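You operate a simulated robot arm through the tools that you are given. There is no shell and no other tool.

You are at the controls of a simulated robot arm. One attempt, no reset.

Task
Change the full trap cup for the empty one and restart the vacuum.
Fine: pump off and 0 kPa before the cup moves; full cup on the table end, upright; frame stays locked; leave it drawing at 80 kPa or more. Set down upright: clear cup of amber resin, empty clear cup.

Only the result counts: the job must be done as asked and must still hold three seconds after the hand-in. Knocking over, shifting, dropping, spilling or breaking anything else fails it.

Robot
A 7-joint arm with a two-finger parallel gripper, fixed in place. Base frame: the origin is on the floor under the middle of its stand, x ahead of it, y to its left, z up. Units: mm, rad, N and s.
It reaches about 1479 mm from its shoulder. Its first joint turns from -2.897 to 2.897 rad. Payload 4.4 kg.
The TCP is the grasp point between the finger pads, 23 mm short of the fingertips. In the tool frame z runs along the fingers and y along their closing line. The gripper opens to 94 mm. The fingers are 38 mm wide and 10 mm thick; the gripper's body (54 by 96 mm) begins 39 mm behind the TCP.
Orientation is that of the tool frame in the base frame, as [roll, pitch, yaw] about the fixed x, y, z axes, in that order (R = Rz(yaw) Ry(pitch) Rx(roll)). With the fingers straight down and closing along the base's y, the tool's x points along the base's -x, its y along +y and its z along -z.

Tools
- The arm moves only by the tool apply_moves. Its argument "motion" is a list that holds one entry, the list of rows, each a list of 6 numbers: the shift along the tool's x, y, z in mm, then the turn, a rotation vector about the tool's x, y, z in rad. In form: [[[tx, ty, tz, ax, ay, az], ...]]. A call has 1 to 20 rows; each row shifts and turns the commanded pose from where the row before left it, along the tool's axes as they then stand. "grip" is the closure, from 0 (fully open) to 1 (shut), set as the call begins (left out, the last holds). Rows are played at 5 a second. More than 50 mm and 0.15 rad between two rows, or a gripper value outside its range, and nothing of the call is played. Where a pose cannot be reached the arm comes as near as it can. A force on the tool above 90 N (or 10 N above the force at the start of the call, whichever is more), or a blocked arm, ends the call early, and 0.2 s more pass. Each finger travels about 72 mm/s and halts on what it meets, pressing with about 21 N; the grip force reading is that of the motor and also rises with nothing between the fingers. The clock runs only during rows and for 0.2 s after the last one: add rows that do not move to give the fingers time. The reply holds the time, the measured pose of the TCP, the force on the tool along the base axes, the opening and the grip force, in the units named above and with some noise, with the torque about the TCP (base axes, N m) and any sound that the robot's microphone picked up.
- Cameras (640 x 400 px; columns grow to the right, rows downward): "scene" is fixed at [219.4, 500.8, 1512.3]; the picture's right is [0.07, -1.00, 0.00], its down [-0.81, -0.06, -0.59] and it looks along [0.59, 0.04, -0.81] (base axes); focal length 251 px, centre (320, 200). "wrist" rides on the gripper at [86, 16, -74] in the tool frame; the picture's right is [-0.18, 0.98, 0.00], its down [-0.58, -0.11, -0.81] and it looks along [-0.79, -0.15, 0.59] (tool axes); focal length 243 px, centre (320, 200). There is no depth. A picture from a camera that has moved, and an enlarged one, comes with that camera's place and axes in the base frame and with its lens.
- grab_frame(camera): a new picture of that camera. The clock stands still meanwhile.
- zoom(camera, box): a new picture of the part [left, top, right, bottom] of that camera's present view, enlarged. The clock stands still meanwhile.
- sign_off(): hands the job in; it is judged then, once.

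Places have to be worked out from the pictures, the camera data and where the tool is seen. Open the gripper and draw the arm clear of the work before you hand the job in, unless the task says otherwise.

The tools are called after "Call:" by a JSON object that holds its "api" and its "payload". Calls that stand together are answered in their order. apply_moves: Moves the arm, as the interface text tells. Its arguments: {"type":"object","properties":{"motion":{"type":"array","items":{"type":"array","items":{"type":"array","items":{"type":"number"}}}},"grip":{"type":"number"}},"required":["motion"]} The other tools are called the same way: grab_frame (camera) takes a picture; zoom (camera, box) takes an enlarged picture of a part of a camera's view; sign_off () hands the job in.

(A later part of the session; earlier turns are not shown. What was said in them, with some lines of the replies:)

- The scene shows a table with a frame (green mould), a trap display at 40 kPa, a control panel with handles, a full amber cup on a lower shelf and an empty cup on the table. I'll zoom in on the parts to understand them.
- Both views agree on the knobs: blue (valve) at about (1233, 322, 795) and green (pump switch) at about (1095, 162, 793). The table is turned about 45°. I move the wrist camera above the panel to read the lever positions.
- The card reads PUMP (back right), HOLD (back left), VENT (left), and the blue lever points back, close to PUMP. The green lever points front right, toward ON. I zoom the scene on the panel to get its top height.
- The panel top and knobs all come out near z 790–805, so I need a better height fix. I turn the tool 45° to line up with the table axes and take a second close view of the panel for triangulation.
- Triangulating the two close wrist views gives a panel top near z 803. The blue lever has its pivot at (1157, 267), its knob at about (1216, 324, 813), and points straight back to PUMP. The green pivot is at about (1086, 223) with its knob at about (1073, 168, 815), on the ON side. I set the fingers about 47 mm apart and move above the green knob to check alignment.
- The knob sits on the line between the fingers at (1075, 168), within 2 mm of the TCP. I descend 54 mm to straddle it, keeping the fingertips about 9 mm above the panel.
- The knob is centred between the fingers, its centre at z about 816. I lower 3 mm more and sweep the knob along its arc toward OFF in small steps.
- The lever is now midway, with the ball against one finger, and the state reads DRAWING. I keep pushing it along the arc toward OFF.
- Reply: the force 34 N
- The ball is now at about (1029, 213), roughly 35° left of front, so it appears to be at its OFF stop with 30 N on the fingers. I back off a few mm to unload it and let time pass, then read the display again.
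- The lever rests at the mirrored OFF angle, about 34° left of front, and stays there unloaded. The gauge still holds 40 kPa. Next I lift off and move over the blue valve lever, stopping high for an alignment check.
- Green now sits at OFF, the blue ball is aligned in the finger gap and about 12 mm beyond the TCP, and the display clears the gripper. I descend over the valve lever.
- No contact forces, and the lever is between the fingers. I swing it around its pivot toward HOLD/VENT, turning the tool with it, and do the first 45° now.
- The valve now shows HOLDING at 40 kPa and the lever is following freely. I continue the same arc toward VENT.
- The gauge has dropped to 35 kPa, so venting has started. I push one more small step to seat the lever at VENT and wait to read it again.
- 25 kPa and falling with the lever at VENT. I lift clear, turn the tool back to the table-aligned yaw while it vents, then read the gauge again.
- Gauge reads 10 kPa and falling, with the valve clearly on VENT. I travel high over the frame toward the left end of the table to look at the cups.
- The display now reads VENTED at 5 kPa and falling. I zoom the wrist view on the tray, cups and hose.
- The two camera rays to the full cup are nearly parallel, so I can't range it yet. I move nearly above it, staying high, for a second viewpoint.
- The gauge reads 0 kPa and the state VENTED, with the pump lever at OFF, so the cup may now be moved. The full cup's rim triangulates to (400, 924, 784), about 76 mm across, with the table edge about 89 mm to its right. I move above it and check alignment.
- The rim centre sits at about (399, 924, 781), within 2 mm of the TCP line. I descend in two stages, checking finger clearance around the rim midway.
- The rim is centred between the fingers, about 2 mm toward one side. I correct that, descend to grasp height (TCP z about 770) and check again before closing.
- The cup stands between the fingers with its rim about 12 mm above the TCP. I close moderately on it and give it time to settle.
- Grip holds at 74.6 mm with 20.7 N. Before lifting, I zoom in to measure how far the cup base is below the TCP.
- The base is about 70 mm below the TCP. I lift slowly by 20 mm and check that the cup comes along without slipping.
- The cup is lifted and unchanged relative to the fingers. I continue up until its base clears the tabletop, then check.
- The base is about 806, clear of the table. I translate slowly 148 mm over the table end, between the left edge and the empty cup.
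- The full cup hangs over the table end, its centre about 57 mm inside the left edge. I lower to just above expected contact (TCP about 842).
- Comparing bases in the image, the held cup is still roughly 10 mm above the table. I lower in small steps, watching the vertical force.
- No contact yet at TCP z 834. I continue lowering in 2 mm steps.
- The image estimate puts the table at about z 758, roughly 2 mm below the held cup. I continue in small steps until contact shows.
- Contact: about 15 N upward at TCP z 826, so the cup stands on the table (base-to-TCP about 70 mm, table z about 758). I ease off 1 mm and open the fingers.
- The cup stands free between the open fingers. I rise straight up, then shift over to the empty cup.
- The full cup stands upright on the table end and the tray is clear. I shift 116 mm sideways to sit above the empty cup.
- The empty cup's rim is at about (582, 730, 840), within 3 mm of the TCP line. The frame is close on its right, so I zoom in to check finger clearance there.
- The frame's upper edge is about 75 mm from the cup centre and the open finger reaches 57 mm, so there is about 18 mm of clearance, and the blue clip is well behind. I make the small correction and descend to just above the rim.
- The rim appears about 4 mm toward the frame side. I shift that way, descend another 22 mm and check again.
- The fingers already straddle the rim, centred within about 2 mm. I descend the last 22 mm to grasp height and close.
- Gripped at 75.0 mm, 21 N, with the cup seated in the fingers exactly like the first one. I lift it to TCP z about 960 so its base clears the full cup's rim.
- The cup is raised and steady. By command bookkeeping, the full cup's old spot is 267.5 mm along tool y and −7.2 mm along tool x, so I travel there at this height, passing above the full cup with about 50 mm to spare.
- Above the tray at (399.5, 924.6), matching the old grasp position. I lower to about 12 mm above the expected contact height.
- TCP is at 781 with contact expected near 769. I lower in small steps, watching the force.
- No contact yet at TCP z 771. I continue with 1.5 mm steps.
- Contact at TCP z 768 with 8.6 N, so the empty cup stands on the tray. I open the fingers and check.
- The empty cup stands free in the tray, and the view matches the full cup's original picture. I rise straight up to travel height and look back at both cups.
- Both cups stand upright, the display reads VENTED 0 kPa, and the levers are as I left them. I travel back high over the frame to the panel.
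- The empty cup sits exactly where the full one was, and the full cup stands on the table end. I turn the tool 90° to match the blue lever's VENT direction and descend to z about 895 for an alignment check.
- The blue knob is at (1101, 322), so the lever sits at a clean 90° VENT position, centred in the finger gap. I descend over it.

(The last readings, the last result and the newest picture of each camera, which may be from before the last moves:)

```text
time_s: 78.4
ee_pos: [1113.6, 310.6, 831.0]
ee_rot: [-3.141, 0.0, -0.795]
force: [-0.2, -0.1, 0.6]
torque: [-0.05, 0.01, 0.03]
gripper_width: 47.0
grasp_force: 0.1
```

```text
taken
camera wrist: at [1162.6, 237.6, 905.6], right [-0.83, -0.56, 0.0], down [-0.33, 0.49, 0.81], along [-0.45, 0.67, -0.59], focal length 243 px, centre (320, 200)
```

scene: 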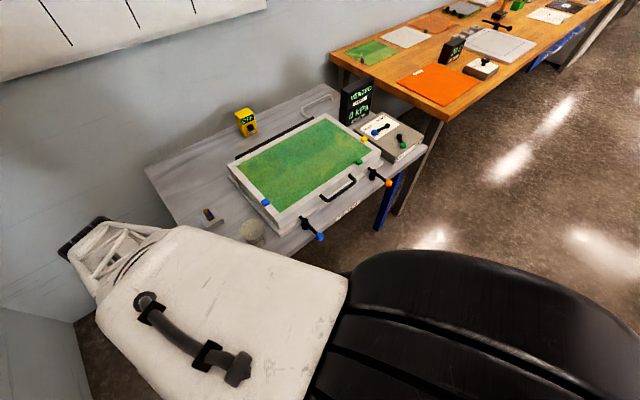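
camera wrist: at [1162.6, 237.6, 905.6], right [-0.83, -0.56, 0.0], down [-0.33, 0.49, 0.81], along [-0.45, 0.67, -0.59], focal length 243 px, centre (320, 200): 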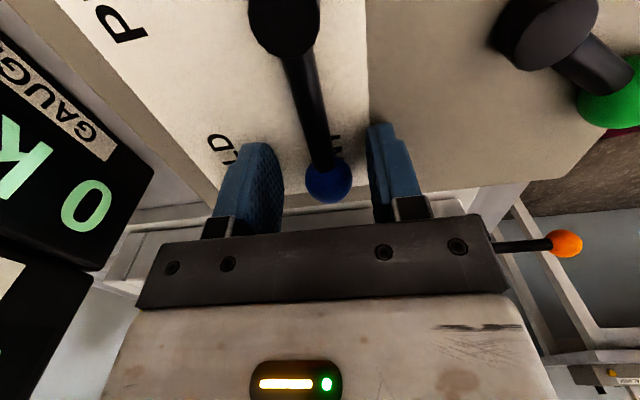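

The lever is between the fingers with no contact force. I raise 2 mm and swing it back around the pivot toward PUMP, first half.

Call:
{"api": "apply_moves", "payload": {"motion": [[[0.5, -8.2, -2, 0, 0, 0.13], [0.5, -8.2, 0, 0, 0, 0.13], [0.5, -8.2, 0, 0, 0, 0.13], [0.5, -8.2, 0, 0, 0, 0.13], [0.5, -8.2, 0, 0, 0, 0.13], [0.5, -8.2, 0, 0, 0, 0.13], [0, 0, 0, 0, 0, 0]]]}}

Call:
{"api": "grab_frame", "payload": {"camera": "wrist"}}

Call:
{"api": "zoom", "payload": {"camera": "scene", "box": [320, 50, 450, 180]}}

```text
time_s: 80.0
ee_pos: [1157.7, 329.3, 833.8]
ee_rot: [-3.139, 0.001, -1.578]
force: [-0.4, -0.4, -0.1]
torque: [-0.01, 0.01, 0.0]
gripper_width: 47.2
grasp_force: 0.0
```

```text
taken
camera wrist: at [1140.9, 243.4, 908.2], right [-0.98, 0.19, 0.0], down [0.11, 0.58, 0.81], along [0.15, 0.79, -0.59], focal length 243 px, centre (320, 200)
```

wrist: 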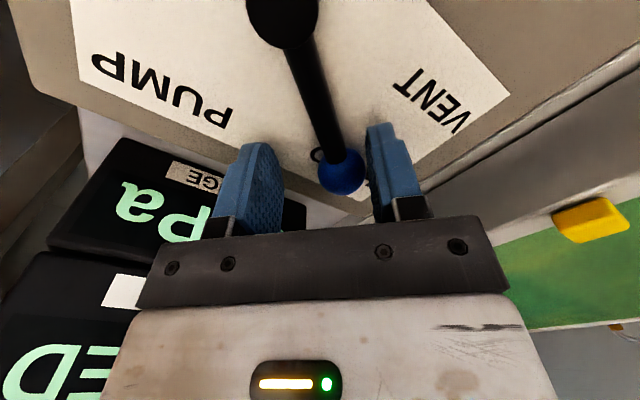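

```text
3.08 times, centred on (385, 115) of scene
camera zoom: at [219.4, 500.8, 1512.3], right [0.07, -1.0, 0.0], down [-0.81, -0.06, -0.59], along [0.59, 0.04, -0.81], focal length 771 px, centre (120, 462)
```

zoom: 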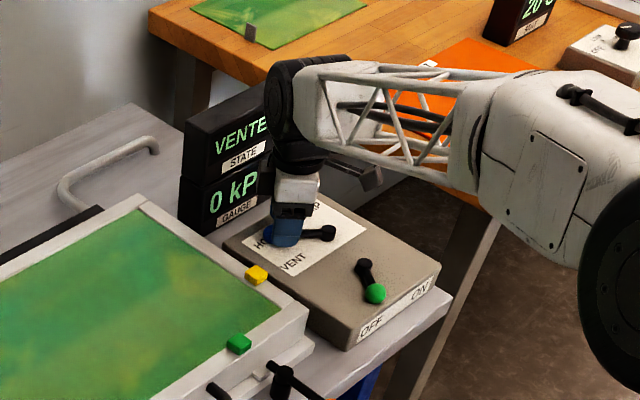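

The lever follows, with the ball against the trailing finger. I continue the second half of the arc toward PUMP.

Call:
{"api": "apply_moves", "payload": {"motion": [[[0.5, -8.2, 0, 0, 0, 0.13], [0.5, -8.2, 0, 0, 0, 0.13], [0.5, -8.2, 0, 0, 0, 0.13], [0.5, -8.2, 0, 0, 0, 0.13], [0.5, -8.2, 0, 0, 0, 0.13], [0.5, -8.2, 0, 0, 0, 0.13], [0, 0, 0, 0, 0, 0]]]}}

Call:
{"api": "grab_frame", "payload": {"camera": "wrist"}}

Call:
{"api": "zoom", "payload": {"camera": "scene", "box": [320, 50, 450, 180]}}

```text
time_s: 81.6
ee_pos: [1202.6, 309.0, 833.7]
ee_rot: [-3.141, 0.002, -2.358]
force: [0.0, 0.6, -0.3]
torque: [0.0, 0.03, 0.0]
gripper_width: 47.1
grasp_force: 0.0
```

```text
taken
camera wrist: at [1130.6, 259.9, 908.4], right [-0.56, 0.83, 0.0], down [0.49, 0.33, 0.81], along [0.67, 0.45, -0.59], focal length 243 px, centre (320, 200)
```

wrist: 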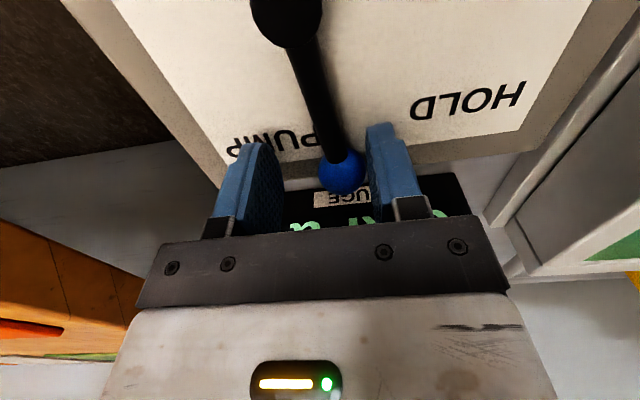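

```text
3.08 times, centred on (385, 115) of scene
camera zoom: at [219.4, 500.8, 1512.3], right [0.07, -1.0, 0.0], down [-0.81, -0.06, -0.59], along [0.59, 0.04, -0.81], focal length 771 px, centre (120, 462)
```

zoom: 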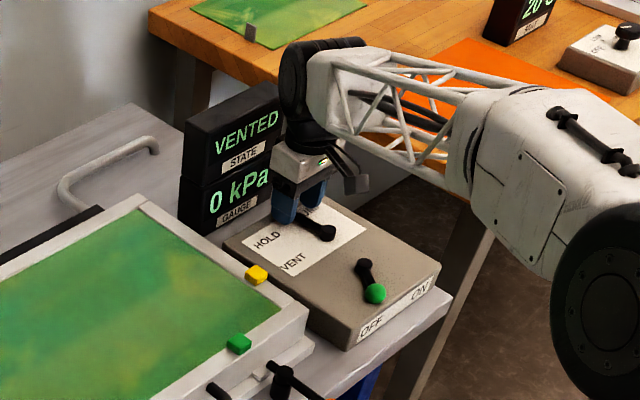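

The lever is about 7° short of straight back. I nudge it 8 mm further to seat it at PUMP, watching the force.

Call:
{"api": "apply_moves", "payload": {"motion": [[[0, -4, 0, 0, 0, 0], [0, -4, 0, 0, 0, 0], [0, 0, 0, 0, 0, 0]]]}}

Call:
{"api": "grab_frame", "payload": {"camera": "wrist"}}

```text
time_s: 82.4
ee_pos: [1206.1, 303.4, 835.8]
ee_rot: [3.141, 0.0, -2.356]
force: [-0.4, -0.7, -0.2]
torque: [0.01, 0.0, 0.02]
gripper_width: 46.9
grasp_force: 0.2
```

```text
taken
camera wrist: at [1135.1, 254.8, 909.1], right [-0.56, 0.83, 0.0], down [0.49, 0.33, 0.81], along [0.67, 0.46, -0.59], focal length 243 px, centre (320, 200)
```

wrist: 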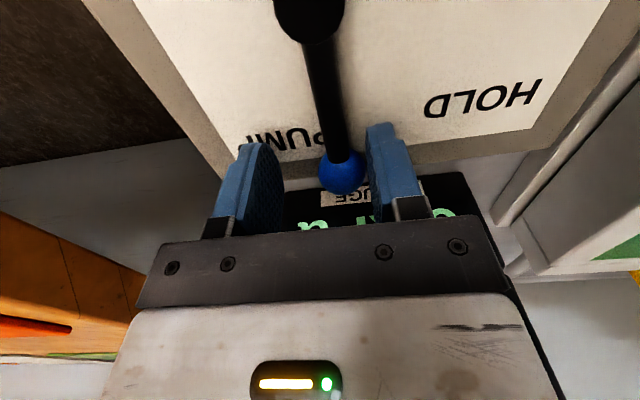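

The ball is at (1212, 322), so the lever points straight back to PUMP as at the start. I recentre the fingers slightly, lift clear and read the display.

Call:
{"api": "apply_moves", "payload": {"motion": [[[0, 5, 0, 0, 0, 0], [0, 0, -30, 0, 0, 0], [0, 0, -35, 0, 0, 0], [0, 0, 0, 0, 0, 0]]]}}

Call:
{"api": "zoom", "payload": {"camera": "scene", "box": [320, 50, 450, 180]}}

Call:
{"api": "grab_frame", "payload": {"camera": "wrist"}}

```text
time_s: 83.4
ee_pos: [1205.5, 306.3, 901.3]
ee_rot: [3.14, 0.002, -2.356]
force: [0.7, -1.0, -0.2]
torque: [0.0, 0.0, 0.0]
gripper_width: 46.9
grasp_force: 0.0
```

```text
3.08 times, centred on (385, 115) of scene
camera zoom: at [219.4, 500.8, 1512.3], right [0.07, -1.0, 0.0], down [-0.81, -0.06, -0.59], along [0.59, 0.04, -0.81], focal length 771 px, centre (120, 462)
```

zoom: 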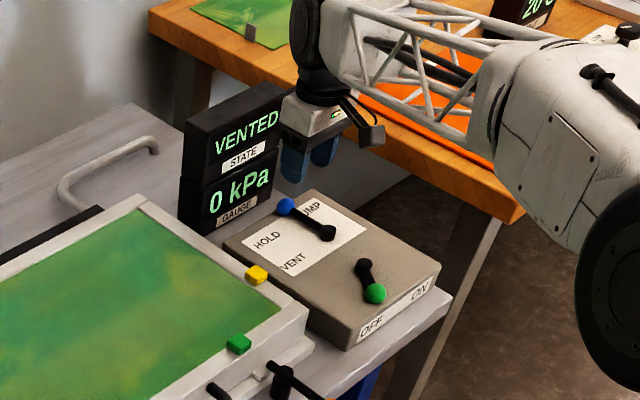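

```text
taken
camera wrist: at [1133.0, 257.2, 974.6], right [-0.56, 0.83, 0.0], down [0.49, 0.33, 0.81], along [0.67, 0.46, -0.59], focal length 243 px, centre (320, 200)
```

wrist: 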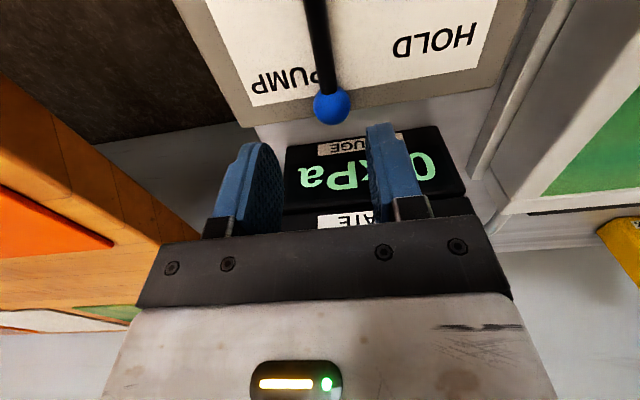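

The valve is back at PUMP. I move over the green pump lever, now at OFF near (1029, 212), and check alignment.

Call:
{"api": "apply_moves", "payload": {"motion": [[[38.3, 11.6, 0, 0, 0, 0], [38.3, 11.6, 0, 0, 0, 0], [38.3, 11.6, 0, 0, 0, 0], [38.3, 11.6, 0, 0, 0, 0], [38.3, 11.6, 0, 0, 0, 0], [0, 0, 12, 0, 0, 0], [0, 0, 0, 0, 0, 0], [0, 0, 0, 0, 0, 0]]]}}

Call:
{"api": "grab_frame", "payload": {"camera": "wrist"}}

```text
time_s: 85.2
ee_pos: [1027.2, 214.7, 885.7]
ee_rot: [-3.141, 0.002, -2.356]
force: [-0.7, 0.0, -0.1]
torque: [-0.01, 0.01, 0.0]
gripper_width: 47.1
grasp_force: 0.0
```

```text
taken
camera wrist: at [955.8, 165.2, 960.4], right [-0.56, 0.83, 0.0], down [0.49, 0.33, 0.81], along [0.67, 0.46, -0.59], focal length 243 px, centre (320, 200)
```

wrist: 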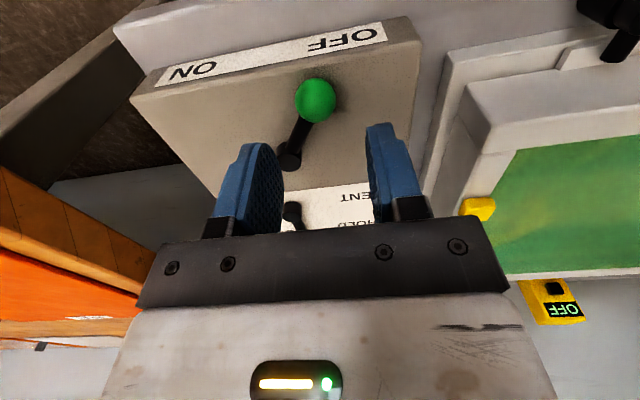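

The ball is at about (1031, 213), 4 mm off the finger centreline. I correct and descend to straddle it.

Call:
{"api": "apply_moves", "payload": {"motion": [[[-1, -3.5, 0, 0, 0, 0], [0, 0, 18, 0, 0, 0], [0, 0, 18, 0, 0, 0], [0, 0, 16, 0, 0, 0], [0, 0, 0, 0, 0, 0], [0, 0, 0, 0, 0, 0]]]}}

Call:
{"api": "grab_frame", "payload": {"camera": "wrist"}}

```text
time_s: 86.6
ee_pos: [1028.7, 213.0, 835.0]
ee_rot: [3.141, 0.0, -2.357]
force: [0.4, 0.1, 0.4]
torque: [0.0, 0.0, 0.0]
gripper_width: 46.9
grasp_force: 0.0
```

```text
taken
camera wrist: at [957.1, 163.4, 909.3], right [-0.56, 0.83, 0.0], down [0.49, 0.33, 0.81], along [0.67, 0.46, -0.59], focal length 243 px, centre (320, 200)
```

wrist: 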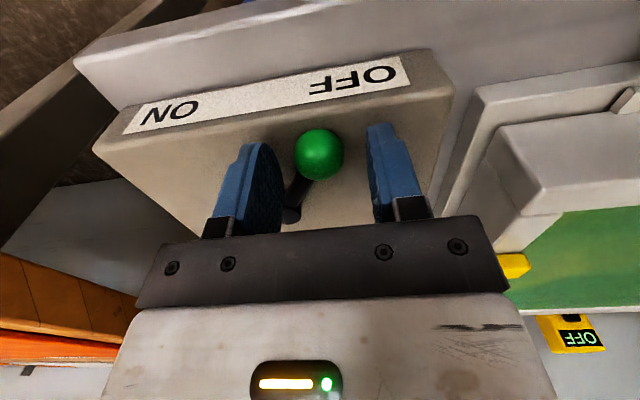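

The knob is straddled. I sweep it along its arc toward ON, first part.

Call:
{"api": "apply_moves", "payload": {"motion": [[[3, -8, 0, 0, 0, 0], [3, -8, 0, 0, 0, 0], [2, -8, 0, 0, 0, 0], [1, -8, 0, 0, 0, 0], [0, -8, 0, 0, 0, 0], [-1, -8, 0, 0, 0, 0], [-1, -7, 0, 0, 0, 0], [0, 0, 0, 0, 0, 0]]]}}

Call:
{"api": "grab_frame", "payload": {"camera": "wrist"}}

Call:
{"api": "zoom", "payload": {"camera": "scene", "box": [340, 80, 440, 180]}}

```text
time_s: 88.4
ee_pos: [1064.8, 169.3, 833.6]
ee_rot: [3.141, 0.001, -2.357]
force: [-1.0, 0.4, 0.1]
torque: [0.02, 0.03, -0.03]
gripper_width: 47.3
grasp_force: 1.0
```

```text
taken
camera wrist: at [992.8, 119.5, 908.4], right [-0.56, 0.83, 0.0], down [0.49, 0.33, 0.81], along [0.67, 0.46, -0.59], focal length 243 px, centre (320, 200)
```

wrist: 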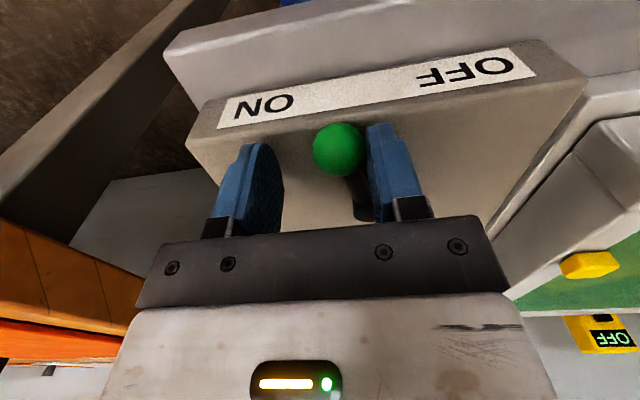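

```text
4.00 times, centred on (390, 130) of scene
camera zoom: at [219.4, 500.8, 1512.3], right [0.07, -1.0, 0.0], down [-0.81, -0.06, -0.59], along [0.59, 0.04, -0.81], focal length 1003 px, centre (40, 480)
```

zoom: 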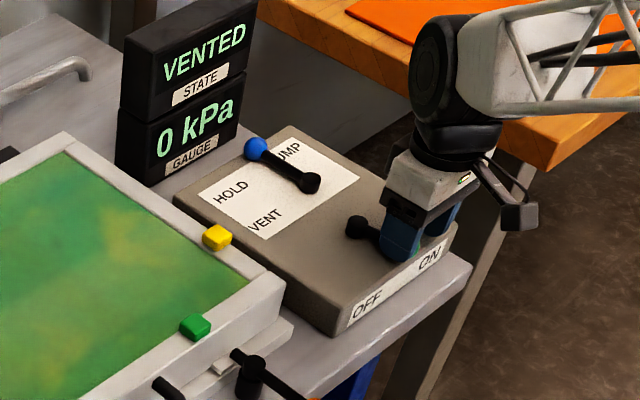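

The lever is about 14° right of centre. I push on to the ON stop in small steps.

Call:
{"api": "apply_moves", "payload": {"motion": [[[-2, -6, 0, 0, 0, 0], [-2, -6, 0, 0, 0, 0], [-3, -5, 0, 0, 0, 0], [-1, -2, 0, 0, 0, 0], [0, 0, 0, 0, 0, 0]]]}}

Call:
{"api": "grab_frame", "payload": {"camera": "wrist"}}

Call:
{"api": "zoom", "payload": {"camera": "scene", "box": [340, 80, 440, 180]}}

```text
time_s: 89.6
ee_pos: [1082.8, 160.6, 833.0]
ee_rot: [3.141, -0.002, -2.357]
force: [-46.7, -8.8, 0.7]
torque: [-0.17, 0.93, 1.68]
gripper_width: 59.0
grasp_force: 14.0
```

```text
taken
camera wrist: at [1010.8, 111.7, 907.5], right [-0.56, 0.83, 0.0], down [0.49, 0.33, 0.81], along [0.66, 0.46, -0.59], focal length 243 px, centre (320, 200)
```

wrist: 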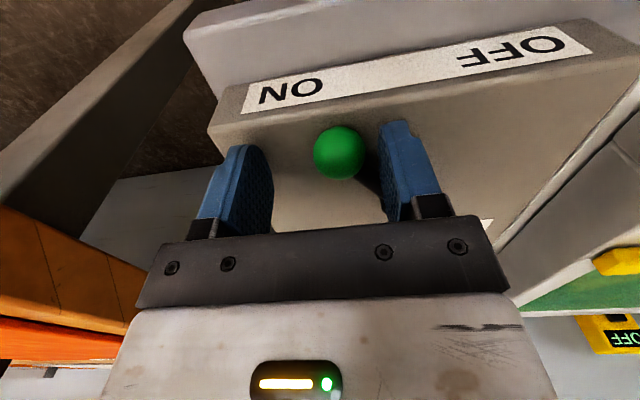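

```text
4.00 times, centred on (390, 130) of scene
camera zoom: at [219.4, 500.8, 1512.3], right [0.07, -1.0, 0.0], down [-0.81, -0.06, -0.59], along [0.59, 0.04, -0.81], focal length 1003 px, centre (40, 480)
```

zoom: 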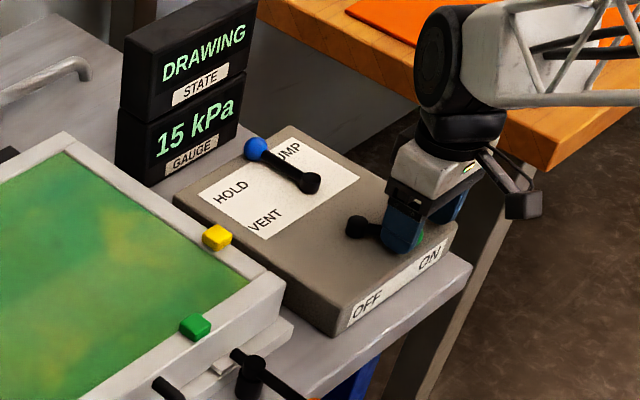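

The lever is at ON and the gauge is climbing, DRAWING at 15 kPa. I ease off the stop, check the lever holds, then lift clear.

Call:
{"api": "apply_moves", "payload": {"motion": [[[2, 5, 0, 0, 0, 0], [1, 5, 0, 0, 0, 0], [0, 0, 0, 0, 0, 0], [0, 0, 0, 0, 0, 0]]]}}

Call:
{"api": "grab_frame", "payload": {"camera": "wrist"}}

Call:
{"api": "zoom", "payload": {"camera": "scene", "box": [340, 80, 440, 180]}}

```text
time_s: 90.6
ee_pos: [1075.4, 165.5, 834.8]
ee_rot: [3.141, 0.003, -2.357]
force: [-0.6, -0.4, 0.4]
torque: [-0.03, 0.01, 0.02]
gripper_width: 47.2
grasp_force: 0.1
```

```text
taken
camera wrist: at [1002.6, 117.3, 909.5], right [-0.56, 0.83, 0.0], down [0.49, 0.33, 0.81], along [0.67, 0.46, -0.59], focal length 243 px, centre (320, 200)
```

wrist: 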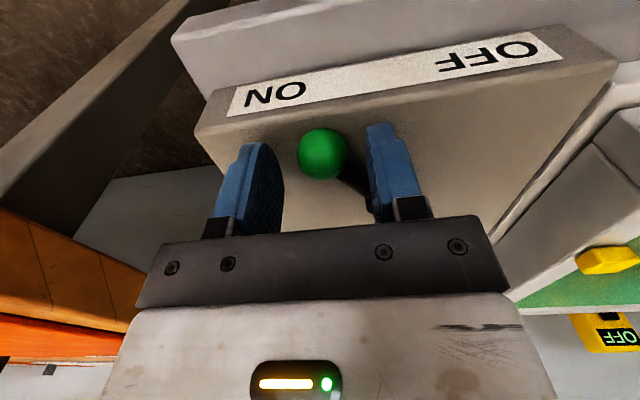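

```text
4.00 times, centred on (390, 130) of scene
camera zoom: at [219.4, 500.8, 1512.3], right [0.07, -1.0, 0.0], down [-0.81, -0.06, -0.59], along [0.59, 0.04, -0.81], focal length 1003 px, centre (40, 480)
```

zoom: 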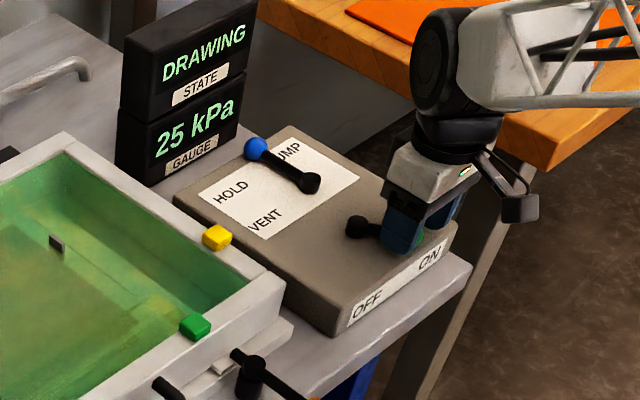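

25 kPa and rising, with the lever staying at ON (the same place as at the start). I lift straight up and draw the arm back from the panel, waiting for the vacuum to build.

Call:
{"api": "apply_moves", "payload": {"motion": [[[0, 0, -20, 0, 0, 0], [0, 0, -35, 0, 0, 0], [0, 0, -45, 0, 0, 0], [0, 0, -45, 0, 0, 0], [0, 0, -45, 0, 0, 0], [30, 0, -20, 0, 0, 0], [40, 0, 0, 0, 0, 0], [40, 0, 0, 0, 0, 0], [40, 0, 0, 0, 0, 0], [30, 0, 0, 0, 0, 0], [0, 0, 0, 0, 0, 0], [0, 0, 0, 0, 0, 0], [0, 0, 0, 0, 0, 0], [0, 0, 0, 0, 0, 0], [0, 0, 0, 0, 0, 0], [0, 0, 0, 0, 0, 0], [0, 0, 0, 0, 0, 0], [0, 0, 0, 0, 0, 0], [0, 0, 0, 0, 0, 0], [0, 0, 0, 0, 0, 0]]], "grip": 0}}

Call:
{"api": "grab_frame", "payload": {"camera": "scene"}}

Call:
{"api": "zoom", "payload": {"camera": "scene", "box": [320, 60, 440, 180]}}

```text
time_s: 94.8
ee_pos: [948.5, 39.2, 1045.1]
ee_rot: [-3.142, -0.001, -2.354]
force: [-0.2, -0.2, 0.8]
torque: [0.0, 0.0, 0.02]
gripper_width: 94.1
grasp_force: 0.1
```

```text
taken
```

scene: 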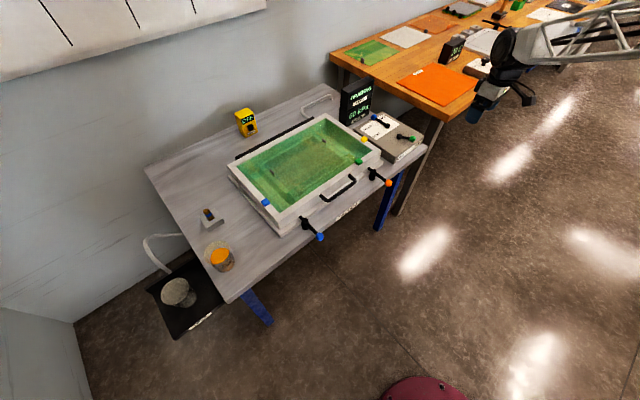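

```text
3.33 times, centred on (380, 120) of scene
camera zoom: at [219.4, 500.8, 1512.3], right [0.07, -1.0, 0.0], down [-0.81, -0.06, -0.59], along [0.59, 0.04, -0.81], focal length 836 px, centre (120, 467)
```

zoom: 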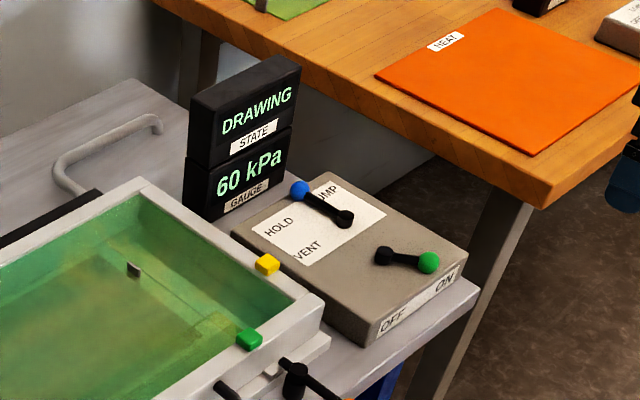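

60 kPa and still rising, the arm is clear, and the cups and frame latches look right. I hold still for a few seconds more.

Call:
{"api": "apply_moves", "payload": {"motion": [[[0, 0, 0, 0, 0, 0], [0, 0, 0, 0, 0, 0], [0, 0, 0, 0, 0, 0], [0, 0, 0, 0, 0, 0], [0, 0, 0, 0, 0, 0], [0, 0, 0, 0, 0, 0], [0, 0, 0, 0, 0, 0], [0, 0, 0, 0, 0, 0], [0, 0, 0, 0, 0, 0], [0, 0, 0, 0, 0, 0], [0, 0, 0, 0, 0, 0], [0, 0, 0, 0, 0, 0], [0, 0, 0, 0, 0, 0], [0, 0, 0, 0, 0, 0], [0, 0, 0, 0, 0, 0], [0, 0, 0, 0, 0, 0], [0, 0, 0, 0, 0, 0], [0, 0, 0, 0, 0, 0], [0, 0, 0, 0, 0, 0], [0, 0, 0, 0, 0, 0]]]}}

Call:
{"api": "zoom", "payload": {"camera": "scene", "box": [320, 60, 440, 180]}}

Call:
{"api": "zoom", "payload": {"camera": "scene", "box": [130, 190, 290, 350]}}

Call:
{"api": "zoom", "payload": {"camera": "scene", "box": [220, 90, 420, 260]}}

```text
time_s: 99.0
ee_pos: [948.4, 38.8, 1046.5]
ee_rot: [-3.141, 0.0, -2.356]
force: [-0.3, 0.6, 0.4]
torque: [-0.01, 0.0, 0.03]
gripper_width: 93.9
grasp_force: 0.0
```

```text
3.33 times, centred on (380, 120) of scene
camera zoom: at [219.4, 500.8, 1512.3], right [0.07, -1.0, 0.0], down [-0.81, -0.06, -0.59], along [0.59, 0.04, -0.81], focal length 836 px, centre (120, 467)
```

zoom: 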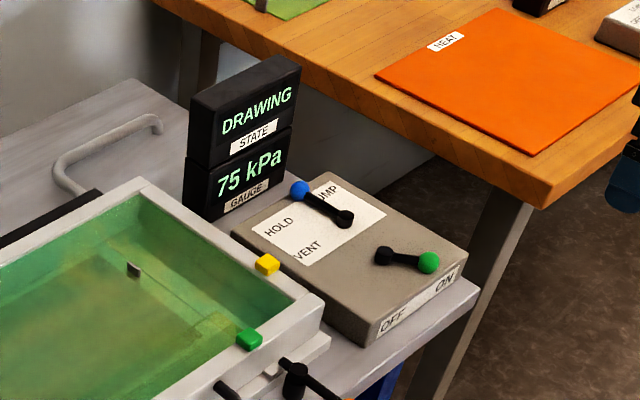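

```text
2.50 times, centred on (210, 270) of scene
camera zoom: at [219.4, 500.8, 1512.3], right [0.07, -1.0, 0.0], down [-0.81, -0.06, -0.59], along [0.59, 0.04, -0.81], focal length 627 px, centre (595, 25)
```

zoom: 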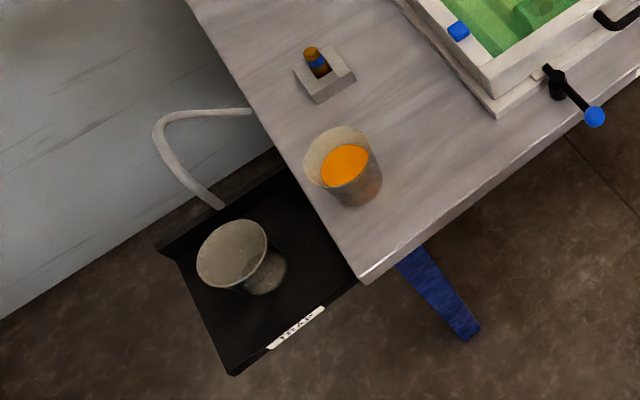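

```text
2.35 times, centred on (320, 175) of scene
camera zoom: at [219.4, 500.8, 1512.3], right [0.07, -1.0, 0.0], down [-0.81, -0.06, -0.59], along [0.59, 0.04, -0.81], focal length 590 px, centre (320, 259)
```

zoom: 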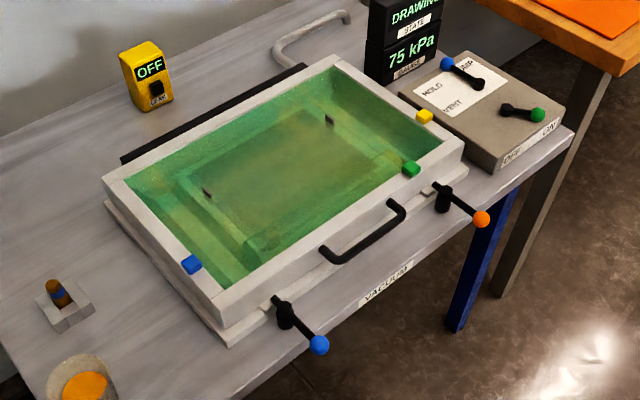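

75 kPa and still climbing, with everything else as it should be. I wait further.

Call:
{"api": "apply_moves", "payload": {"motion": [[[0, 0, 0, 0, 0, 0], [0, 0, 0, 0, 0, 0], [0, 0, 0, 0, 0, 0], [0, 0, 0, 0, 0, 0], [0, 0, 0, 0, 0, 0], [0, 0, 0, 0, 0, 0], [0, 0, 0, 0, 0, 0], [0, 0, 0, 0, 0, 0], [0, 0, 0, 0, 0, 0], [0, 0, 0, 0, 0, 0], [0, 0, 0, 0, 0, 0], [0, 0, 0, 0, 0, 0], [0, 0, 0, 0, 0, 0], [0, 0, 0, 0, 0, 0], [0, 0, 0, 0, 0, 0], [0, 0, 0, 0, 0, 0], [0, 0, 0, 0, 0, 0], [0, 0, 0, 0, 0, 0], [0, 0, 0, 0, 0, 0], [0, 0, 0, 0, 0, 0]]]}}

Call:
{"api": "apply_moves", "payload": {"motion": [[[0, 0, 0, 0, 0, 0], [0, 0, 0, 0, 0, 0], [0, 0, 0, 0, 0, 0], [0, 0, 0, 0, 0, 0], [0, 0, 0, 0, 0, 0], [0, 0, 0, 0, 0, 0], [0, 0, 0, 0, 0, 0], [0, 0, 0, 0, 0, 0], [0, 0, 0, 0, 0, 0], [0, 0, 0, 0, 0, 0], [0, 0, 0, 0, 0, 0], [0, 0, 0, 0, 0, 0], [0, 0, 0, 0, 0, 0], [0, 0, 0, 0, 0, 0], [0, 0, 0, 0, 0, 0], [0, 0, 0, 0, 0, 0], [0, 0, 0, 0, 0, 0], [0, 0, 0, 0, 0, 0], [0, 0, 0, 0, 0, 0], [0, 0, 0, 0, 0, 0]]]}}

Call:
{"api": "zoom", "payload": {"camera": "scene", "box": [320, 60, 440, 180]}}

```text
time_s: 103.2
ee_pos: [946.9, 39.0, 1045.8]
ee_rot: [3.141, 0.0, -2.356]
force: [0.8, 0.4, -0.2]
torque: [-0.01, -0.03, 0.01]
gripper_width: 94.1
grasp_force: 0.1
```

```text
time_s: 107.4
ee_pos: [947.3, 38.9, 1046.1]
ee_rot: [3.141, 0.0, -2.356]
force: [-0.4, 0.4, 0.0]
torque: [0.03, 0.0, -0.01]
gripper_width: 93.8
grasp_force: 0.1
```

```text
3.33 times, centred on (380, 120) of scene
camera zoom: at [219.4, 500.8, 1512.3], right [0.07, -1.0, 0.0], down [-0.81, -0.06, -0.59], along [0.59, 0.04, -0.81], focal length 836 px, centre (120, 467)
```

zoom: 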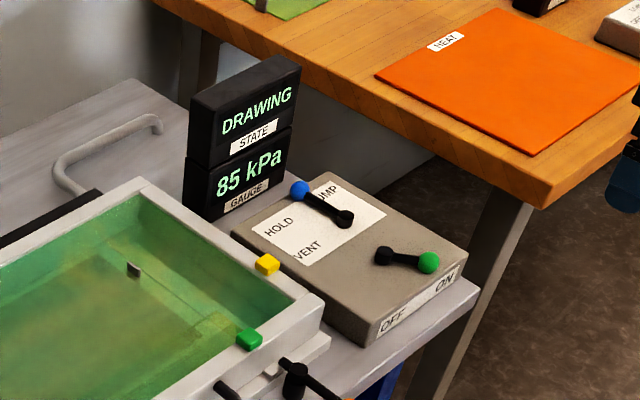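

85 kPa, DRAWING. I wait once more to be sure it holds and does not trip.

Call:
{"api": "apply_moves", "payload": {"motion": [[[0, 0, 0, 0, 0, 0], [0, 0, 0, 0, 0, 0], [0, 0, 0, 0, 0, 0], [0, 0, 0, 0, 0, 0], [0, 0, 0, 0, 0, 0], [0, 0, 0, 0, 0, 0], [0, 0, 0, 0, 0, 0], [0, 0, 0, 0, 0, 0], [0, 0, 0, 0, 0, 0], [0, 0, 0, 0, 0, 0], [0, 0, 0, 0, 0, 0], [0, 0, 0, 0, 0, 0], [0, 0, 0, 0, 0, 0], [0, 0, 0, 0, 0, 0], [0, 0, 0, 0, 0, 0], [0, 0, 0, 0, 0, 0], [0, 0, 0, 0, 0, 0], [0, 0, 0, 0, 0, 0], [0, 0, 0, 0, 0, 0], [0, 0, 0, 0, 0, 0]]]}}

Call:
{"api": "zoom", "payload": {"camera": "scene", "box": [320, 60, 440, 180]}}

Call:
{"api": "grab_frame", "payload": {"camera": "scene"}}

```text
time_s: 111.6
ee_pos: [946.7, 40.1, 1046.1]
ee_rot: [3.14, -0.001, -2.358]
force: [-0.2, -0.1, -0.2]
torque: [0.0, 0.03, -0.02]
gripper_width: 93.8
grasp_force: 0.1
```

```text
3.33 times, centred on (380, 120) of scene
camera zoom: at [219.4, 500.8, 1512.3], right [0.07, -1.0, 0.0], down [-0.81, -0.06, -0.59], along [0.59, 0.04, -0.81], focal length 836 px, centre (120, 467)
```

zoom: 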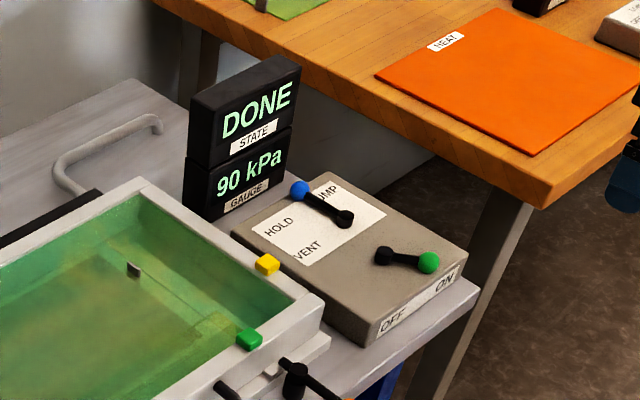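

```text
taken
```

scene: 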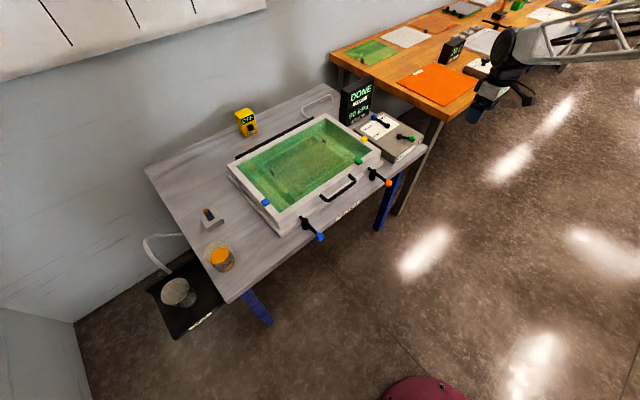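

The display reads DONE at 90 kPa, both cups stand upright, and the frame latches are untouched. The gripper is open and clear of the work, so I hand the job in.

Call:
{"api": "sign_off", "payload": {}}

```text
The job is handed in.
```

The trap cup has been changed and the vacuum restarted. At hand-in the display read DONE at 90 kPa, with the pump on and the valve at PUMP.

- **Before moving the cup:** I turned the pump off and set the valve to VENT. The display read VENTED and 0 kPa before I touched the full cup.
- **Cups:** The full amber cup stands upright on the left end of the table, with no sign of spilling. The empty cup stands upright in the tray, in the full cup's old spot.
- **Frame:** I did not touch the frame latches, and they look the same as at the start.

The gripper is open and the arm is drawn back from the table.
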